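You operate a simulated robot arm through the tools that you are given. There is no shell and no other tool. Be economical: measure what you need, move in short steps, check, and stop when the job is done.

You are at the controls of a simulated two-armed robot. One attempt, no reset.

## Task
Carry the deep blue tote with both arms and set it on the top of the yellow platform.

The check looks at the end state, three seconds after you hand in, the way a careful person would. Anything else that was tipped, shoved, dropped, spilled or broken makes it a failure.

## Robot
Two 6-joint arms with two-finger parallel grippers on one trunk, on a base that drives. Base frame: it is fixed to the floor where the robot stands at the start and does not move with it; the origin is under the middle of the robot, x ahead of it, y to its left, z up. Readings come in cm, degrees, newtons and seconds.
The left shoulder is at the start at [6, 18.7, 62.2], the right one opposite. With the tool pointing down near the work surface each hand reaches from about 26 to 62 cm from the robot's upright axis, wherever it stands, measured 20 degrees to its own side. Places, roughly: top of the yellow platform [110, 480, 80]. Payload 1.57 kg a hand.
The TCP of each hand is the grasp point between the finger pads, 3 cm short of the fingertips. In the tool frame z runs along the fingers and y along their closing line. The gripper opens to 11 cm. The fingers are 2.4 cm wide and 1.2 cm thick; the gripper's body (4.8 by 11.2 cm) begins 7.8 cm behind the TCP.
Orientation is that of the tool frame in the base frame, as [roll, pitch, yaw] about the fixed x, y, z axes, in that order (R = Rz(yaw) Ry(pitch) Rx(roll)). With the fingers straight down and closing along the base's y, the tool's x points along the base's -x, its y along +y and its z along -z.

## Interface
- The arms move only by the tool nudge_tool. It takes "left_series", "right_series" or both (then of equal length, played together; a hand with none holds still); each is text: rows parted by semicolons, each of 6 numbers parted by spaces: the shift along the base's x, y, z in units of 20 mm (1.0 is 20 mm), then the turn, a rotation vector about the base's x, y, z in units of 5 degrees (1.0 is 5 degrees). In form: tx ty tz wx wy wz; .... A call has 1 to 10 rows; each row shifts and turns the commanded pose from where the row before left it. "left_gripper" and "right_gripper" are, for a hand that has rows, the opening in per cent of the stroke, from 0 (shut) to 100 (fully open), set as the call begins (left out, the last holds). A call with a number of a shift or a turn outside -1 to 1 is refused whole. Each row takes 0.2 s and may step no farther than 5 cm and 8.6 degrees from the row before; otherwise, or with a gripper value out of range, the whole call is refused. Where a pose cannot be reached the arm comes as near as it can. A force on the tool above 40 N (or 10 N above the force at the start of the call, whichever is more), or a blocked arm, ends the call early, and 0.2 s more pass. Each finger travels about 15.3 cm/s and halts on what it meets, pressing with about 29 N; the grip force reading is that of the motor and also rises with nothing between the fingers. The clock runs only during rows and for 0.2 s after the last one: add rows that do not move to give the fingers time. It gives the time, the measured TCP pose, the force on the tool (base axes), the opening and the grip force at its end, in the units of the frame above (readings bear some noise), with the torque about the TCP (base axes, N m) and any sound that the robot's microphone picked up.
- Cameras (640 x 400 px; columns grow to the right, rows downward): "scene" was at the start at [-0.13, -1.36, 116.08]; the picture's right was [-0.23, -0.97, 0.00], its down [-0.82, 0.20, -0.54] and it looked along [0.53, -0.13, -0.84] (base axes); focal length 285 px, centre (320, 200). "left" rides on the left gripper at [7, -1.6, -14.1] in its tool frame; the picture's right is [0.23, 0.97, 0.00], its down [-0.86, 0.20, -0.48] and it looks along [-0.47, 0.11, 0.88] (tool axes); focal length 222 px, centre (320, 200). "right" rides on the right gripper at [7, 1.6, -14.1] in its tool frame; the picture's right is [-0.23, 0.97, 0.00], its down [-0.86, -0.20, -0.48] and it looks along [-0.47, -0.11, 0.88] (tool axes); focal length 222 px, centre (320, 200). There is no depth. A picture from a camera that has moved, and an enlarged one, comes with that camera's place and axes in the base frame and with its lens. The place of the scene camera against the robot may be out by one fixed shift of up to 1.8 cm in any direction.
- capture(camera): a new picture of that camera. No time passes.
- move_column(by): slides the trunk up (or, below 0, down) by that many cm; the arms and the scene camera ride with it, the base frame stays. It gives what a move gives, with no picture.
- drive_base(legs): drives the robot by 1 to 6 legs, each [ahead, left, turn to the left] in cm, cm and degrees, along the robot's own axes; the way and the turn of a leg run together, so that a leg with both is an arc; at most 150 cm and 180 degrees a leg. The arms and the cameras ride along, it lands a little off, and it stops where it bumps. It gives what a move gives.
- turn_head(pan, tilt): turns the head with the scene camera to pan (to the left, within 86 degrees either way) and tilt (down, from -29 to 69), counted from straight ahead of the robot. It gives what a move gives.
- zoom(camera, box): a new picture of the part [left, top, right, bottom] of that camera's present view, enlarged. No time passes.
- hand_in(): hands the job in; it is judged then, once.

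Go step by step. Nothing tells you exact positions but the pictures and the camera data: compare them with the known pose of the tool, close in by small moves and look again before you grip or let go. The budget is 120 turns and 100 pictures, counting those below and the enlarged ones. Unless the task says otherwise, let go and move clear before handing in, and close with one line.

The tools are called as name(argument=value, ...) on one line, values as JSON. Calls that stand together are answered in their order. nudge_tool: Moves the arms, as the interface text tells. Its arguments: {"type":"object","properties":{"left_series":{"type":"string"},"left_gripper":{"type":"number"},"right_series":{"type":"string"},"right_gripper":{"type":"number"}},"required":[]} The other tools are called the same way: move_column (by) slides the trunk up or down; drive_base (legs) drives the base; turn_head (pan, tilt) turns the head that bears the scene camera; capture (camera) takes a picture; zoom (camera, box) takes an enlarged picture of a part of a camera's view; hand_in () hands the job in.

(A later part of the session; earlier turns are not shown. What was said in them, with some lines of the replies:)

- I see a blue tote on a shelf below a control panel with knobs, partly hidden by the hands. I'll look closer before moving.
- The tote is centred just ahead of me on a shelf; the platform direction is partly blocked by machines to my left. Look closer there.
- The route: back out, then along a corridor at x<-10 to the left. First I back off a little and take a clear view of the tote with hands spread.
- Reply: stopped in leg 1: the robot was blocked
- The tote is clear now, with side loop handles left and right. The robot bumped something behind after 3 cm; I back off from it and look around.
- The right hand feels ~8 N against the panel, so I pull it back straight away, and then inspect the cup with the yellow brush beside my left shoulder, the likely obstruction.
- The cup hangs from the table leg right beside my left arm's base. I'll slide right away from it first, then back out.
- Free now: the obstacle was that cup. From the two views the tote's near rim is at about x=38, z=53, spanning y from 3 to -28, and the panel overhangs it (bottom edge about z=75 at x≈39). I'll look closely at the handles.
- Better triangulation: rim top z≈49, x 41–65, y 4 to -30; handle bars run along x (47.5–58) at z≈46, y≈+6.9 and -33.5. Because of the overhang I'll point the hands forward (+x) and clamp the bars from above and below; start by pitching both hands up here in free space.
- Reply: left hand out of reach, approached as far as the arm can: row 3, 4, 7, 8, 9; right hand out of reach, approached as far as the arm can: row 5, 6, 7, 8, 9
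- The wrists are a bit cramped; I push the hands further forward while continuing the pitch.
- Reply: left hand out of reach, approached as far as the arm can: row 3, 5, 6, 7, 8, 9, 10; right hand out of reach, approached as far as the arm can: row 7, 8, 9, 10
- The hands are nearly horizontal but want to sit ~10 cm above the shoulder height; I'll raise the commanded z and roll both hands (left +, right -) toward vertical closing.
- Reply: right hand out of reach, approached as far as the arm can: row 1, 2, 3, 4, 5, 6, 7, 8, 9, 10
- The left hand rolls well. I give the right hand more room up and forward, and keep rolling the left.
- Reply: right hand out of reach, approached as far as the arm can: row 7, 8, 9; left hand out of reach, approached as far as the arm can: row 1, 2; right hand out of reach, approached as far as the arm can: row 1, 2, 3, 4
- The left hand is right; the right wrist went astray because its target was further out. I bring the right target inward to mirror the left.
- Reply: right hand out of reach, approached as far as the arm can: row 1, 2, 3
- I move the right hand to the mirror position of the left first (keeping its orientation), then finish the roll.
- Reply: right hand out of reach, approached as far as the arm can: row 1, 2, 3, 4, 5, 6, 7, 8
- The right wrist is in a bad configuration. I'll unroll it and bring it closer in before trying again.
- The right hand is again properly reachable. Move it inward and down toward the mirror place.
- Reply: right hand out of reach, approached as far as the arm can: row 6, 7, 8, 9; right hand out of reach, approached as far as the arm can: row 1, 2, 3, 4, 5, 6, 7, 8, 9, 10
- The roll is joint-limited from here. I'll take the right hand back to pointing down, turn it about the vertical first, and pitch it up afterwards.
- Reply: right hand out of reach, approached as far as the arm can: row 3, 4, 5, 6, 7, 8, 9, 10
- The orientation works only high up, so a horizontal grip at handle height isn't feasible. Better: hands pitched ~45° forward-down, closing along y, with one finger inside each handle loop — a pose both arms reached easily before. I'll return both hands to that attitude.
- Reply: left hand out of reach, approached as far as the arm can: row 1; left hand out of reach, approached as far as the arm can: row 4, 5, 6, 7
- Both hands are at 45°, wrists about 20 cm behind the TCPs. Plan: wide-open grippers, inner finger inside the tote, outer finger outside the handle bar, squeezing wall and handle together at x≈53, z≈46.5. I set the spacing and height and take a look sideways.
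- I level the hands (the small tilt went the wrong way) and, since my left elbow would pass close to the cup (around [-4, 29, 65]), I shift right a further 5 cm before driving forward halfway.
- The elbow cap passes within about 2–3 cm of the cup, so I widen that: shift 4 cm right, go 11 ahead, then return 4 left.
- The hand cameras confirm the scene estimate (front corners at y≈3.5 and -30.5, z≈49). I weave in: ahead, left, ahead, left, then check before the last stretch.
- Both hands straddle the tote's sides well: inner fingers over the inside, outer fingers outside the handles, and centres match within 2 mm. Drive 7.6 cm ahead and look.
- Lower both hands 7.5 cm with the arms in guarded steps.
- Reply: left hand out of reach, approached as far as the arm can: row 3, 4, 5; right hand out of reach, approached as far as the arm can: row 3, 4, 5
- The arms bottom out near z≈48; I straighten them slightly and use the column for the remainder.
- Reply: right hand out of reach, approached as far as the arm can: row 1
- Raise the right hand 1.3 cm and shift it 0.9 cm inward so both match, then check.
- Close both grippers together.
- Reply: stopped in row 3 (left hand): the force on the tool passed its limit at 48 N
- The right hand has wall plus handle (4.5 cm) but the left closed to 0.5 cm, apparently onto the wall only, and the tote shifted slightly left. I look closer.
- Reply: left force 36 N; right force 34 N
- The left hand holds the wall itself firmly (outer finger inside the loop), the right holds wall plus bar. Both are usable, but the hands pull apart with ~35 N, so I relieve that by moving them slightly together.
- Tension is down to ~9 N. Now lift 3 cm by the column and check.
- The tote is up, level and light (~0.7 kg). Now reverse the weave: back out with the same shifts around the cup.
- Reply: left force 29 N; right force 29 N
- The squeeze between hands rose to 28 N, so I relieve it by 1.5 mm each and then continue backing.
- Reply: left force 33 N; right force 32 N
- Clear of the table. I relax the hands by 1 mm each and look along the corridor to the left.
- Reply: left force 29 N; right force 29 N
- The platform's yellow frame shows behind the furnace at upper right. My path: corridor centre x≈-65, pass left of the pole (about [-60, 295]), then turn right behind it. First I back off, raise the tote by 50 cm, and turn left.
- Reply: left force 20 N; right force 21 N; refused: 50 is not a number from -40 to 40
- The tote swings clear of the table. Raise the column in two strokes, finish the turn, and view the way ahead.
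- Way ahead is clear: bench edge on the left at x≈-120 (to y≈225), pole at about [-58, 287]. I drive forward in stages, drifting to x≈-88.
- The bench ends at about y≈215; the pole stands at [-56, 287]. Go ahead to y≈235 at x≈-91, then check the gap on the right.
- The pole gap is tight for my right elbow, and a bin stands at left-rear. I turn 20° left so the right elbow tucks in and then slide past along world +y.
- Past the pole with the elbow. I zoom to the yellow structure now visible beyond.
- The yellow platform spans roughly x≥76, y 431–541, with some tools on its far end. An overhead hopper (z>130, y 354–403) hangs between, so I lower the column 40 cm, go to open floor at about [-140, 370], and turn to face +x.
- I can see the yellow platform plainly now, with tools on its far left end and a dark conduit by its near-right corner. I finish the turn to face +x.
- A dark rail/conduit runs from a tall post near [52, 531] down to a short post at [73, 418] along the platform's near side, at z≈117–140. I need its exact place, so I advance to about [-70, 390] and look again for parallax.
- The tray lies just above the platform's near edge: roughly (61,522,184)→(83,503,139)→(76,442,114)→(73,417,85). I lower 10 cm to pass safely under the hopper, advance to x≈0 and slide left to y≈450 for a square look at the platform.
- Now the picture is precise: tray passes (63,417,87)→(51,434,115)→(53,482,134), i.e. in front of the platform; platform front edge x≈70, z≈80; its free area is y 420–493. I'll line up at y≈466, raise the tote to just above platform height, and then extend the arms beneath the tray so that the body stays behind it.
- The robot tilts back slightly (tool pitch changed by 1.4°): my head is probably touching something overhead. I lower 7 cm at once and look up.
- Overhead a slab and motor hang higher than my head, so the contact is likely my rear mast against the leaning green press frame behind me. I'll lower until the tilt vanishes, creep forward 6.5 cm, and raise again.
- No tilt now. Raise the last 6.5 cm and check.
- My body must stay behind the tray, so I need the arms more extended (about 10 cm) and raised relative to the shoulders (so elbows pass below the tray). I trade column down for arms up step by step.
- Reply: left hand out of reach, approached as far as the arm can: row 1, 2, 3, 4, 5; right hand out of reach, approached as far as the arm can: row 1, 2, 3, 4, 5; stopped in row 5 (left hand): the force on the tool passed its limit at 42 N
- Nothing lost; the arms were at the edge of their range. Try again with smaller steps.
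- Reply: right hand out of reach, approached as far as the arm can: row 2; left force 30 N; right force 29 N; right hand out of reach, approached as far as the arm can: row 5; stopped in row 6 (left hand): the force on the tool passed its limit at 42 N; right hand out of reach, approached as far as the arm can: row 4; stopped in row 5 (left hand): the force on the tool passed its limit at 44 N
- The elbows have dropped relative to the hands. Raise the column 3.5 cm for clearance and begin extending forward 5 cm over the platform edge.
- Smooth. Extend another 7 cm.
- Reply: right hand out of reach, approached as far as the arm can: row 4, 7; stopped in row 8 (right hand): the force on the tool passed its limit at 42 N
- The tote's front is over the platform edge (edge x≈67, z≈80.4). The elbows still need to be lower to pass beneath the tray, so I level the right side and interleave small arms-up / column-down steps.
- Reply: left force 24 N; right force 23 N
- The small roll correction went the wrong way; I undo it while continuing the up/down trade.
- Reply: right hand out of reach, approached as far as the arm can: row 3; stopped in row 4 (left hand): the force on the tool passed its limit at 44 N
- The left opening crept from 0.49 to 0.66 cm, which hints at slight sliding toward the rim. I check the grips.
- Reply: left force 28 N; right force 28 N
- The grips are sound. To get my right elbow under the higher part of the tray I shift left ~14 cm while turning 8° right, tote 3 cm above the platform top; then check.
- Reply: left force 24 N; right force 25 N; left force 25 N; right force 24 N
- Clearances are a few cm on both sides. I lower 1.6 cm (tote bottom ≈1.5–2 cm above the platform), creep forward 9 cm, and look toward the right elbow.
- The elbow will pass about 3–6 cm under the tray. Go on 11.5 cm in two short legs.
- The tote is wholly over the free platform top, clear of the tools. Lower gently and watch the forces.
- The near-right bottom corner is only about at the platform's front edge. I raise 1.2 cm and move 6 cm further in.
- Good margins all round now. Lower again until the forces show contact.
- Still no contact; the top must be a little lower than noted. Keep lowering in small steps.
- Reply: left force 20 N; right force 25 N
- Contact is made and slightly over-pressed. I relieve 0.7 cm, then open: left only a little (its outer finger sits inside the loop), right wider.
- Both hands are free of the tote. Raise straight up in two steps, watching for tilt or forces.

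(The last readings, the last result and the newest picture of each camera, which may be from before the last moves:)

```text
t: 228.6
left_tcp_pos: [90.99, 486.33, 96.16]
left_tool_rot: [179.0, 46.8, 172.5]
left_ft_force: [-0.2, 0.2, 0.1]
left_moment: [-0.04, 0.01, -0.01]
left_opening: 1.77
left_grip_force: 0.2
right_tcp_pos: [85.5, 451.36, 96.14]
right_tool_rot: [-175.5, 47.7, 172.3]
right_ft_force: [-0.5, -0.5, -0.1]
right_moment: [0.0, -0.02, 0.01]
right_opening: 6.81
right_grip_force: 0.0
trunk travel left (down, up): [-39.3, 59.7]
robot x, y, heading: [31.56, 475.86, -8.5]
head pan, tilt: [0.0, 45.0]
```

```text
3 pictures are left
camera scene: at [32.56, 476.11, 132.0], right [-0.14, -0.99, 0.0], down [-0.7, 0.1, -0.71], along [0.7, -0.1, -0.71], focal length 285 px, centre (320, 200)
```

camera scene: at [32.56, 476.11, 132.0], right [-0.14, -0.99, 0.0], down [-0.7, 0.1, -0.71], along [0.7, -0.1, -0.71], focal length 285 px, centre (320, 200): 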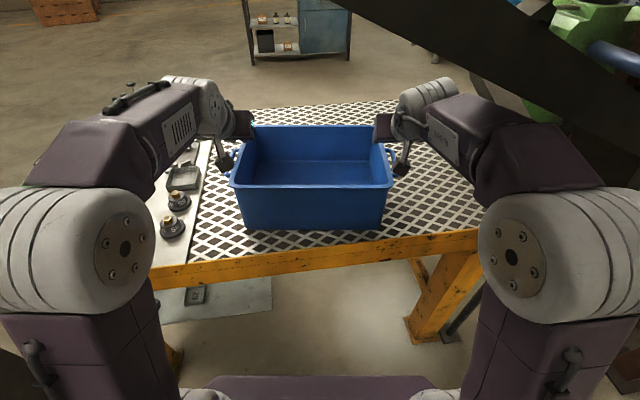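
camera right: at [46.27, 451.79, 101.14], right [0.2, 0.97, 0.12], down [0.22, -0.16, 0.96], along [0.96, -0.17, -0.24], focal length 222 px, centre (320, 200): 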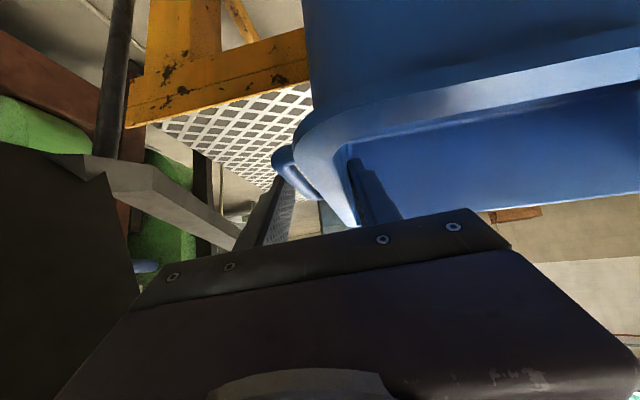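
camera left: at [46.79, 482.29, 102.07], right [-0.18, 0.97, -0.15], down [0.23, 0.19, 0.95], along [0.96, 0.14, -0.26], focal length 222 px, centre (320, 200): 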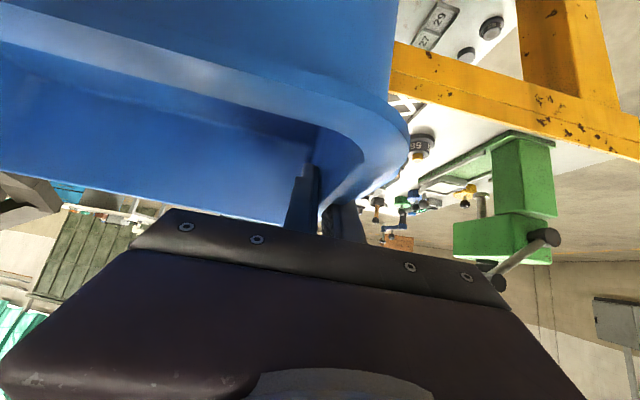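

The tote stands level on the platform. I raise 0.8 cm more and back off along the way I came.

move_column(by=0.8)

drive_base(legs=[[-12, 0, 0]])

drive_base(legs=[[-13, 0, 0]])

capture(camera="scene")

```text
t: 229.1
left_tcp_pos: [90.95, 486.37, 97.06]
left_tool_rot: [179.0, 46.8, 172.4]
left_ft_force: [0.6, 0.7, -0.3]
left_moment: [0.0, 0.0, 0.01]
left_opening: 1.73
left_grip_force: 0.1
right_tcp_pos: [85.47, 451.13, 96.86]
right_tool_rot: [-175.5, 47.6, 172.3]
right_ft_force: [-0.2, -0.9, 0.5]
right_moment: [0.0, 0.01, -0.03]
right_opening: 6.84
right_grip_force: 0.0
trunk travel left (down, up): [-40.1, 58.9]
robot x, y, heading: [31.52, 476.0, -8.5]
head pan, tilt: [0.0, 45.0]
```

```text
t: 230.4
left_tcp_pos: [79.03, 487.98, 97.08]
left_tool_rot: [179.0, 46.8, 172.4]
left_ft_force: [-0.5, -0.2, 0.0]
left_moment: [0.02, 0.02, 0.0]
left_opening: 1.75
left_grip_force: 0.0
right_tcp_pos: [73.54, 453.06, 96.98]
right_tool_rot: [-175.6, 47.7, 172.2]
right_ft_force: [-0.6, 1.0, -0.7]
right_moment: [-0.03, 0.0, 0.04]
right_opening: 6.81
right_grip_force: 0.1
trunk travel left (down, up): [-40.1, 58.9]
robot x, y, heading: [19.54, 478.03, -8.3]
head pan, tilt: [0.0, 45.0]
```

```text
t: 231.7
left_tcp_pos: [66.25, 489.79, 97.17]
left_tool_rot: [179.0, 46.9, 172.4]
left_ft_force: [0.1, 0.2, 1.3]
left_moment: [0.02, -0.01, 0.03]
left_opening: 1.75
left_grip_force: 0.0
right_tcp_pos: [60.77, 454.96, 96.86]
right_tool_rot: [-175.5, 47.7, 172.2]
right_ft_force: [-0.3, 0.0, -0.1]
right_moment: [0.01, -0.03, -0.04]
right_opening: 6.84
right_grip_force: 0.1
trunk travel left (down, up): [-40.1, 58.9]
robot x, y, heading: [6.67, 480.06, -8.5]
head pan, tilt: [0.0, 45.0]
```

```text
2 pictures are left
camera scene: at [7.88, 479.74, 132.8], right [-0.15, -0.99, 0.0], down [-0.7, 0.1, -0.71], along [0.7, -0.1, -0.71], focal length 285 px, centre (320, 200)
```

scene: 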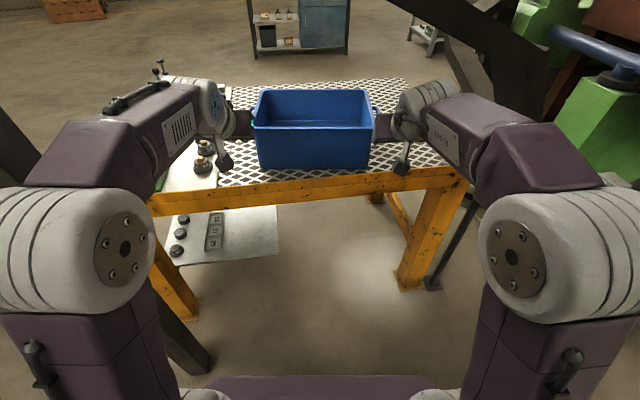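

The tote sits upright and fully on the platform top, the tools beside it are untouched, and my hands are clear of it, so I hand in.

hand_in()

```text
The job is handed in.
```

The deep blue tote is standing upright on top of the yellow platform. Both grippers have let go and backed clear of it, and the job is handed in.
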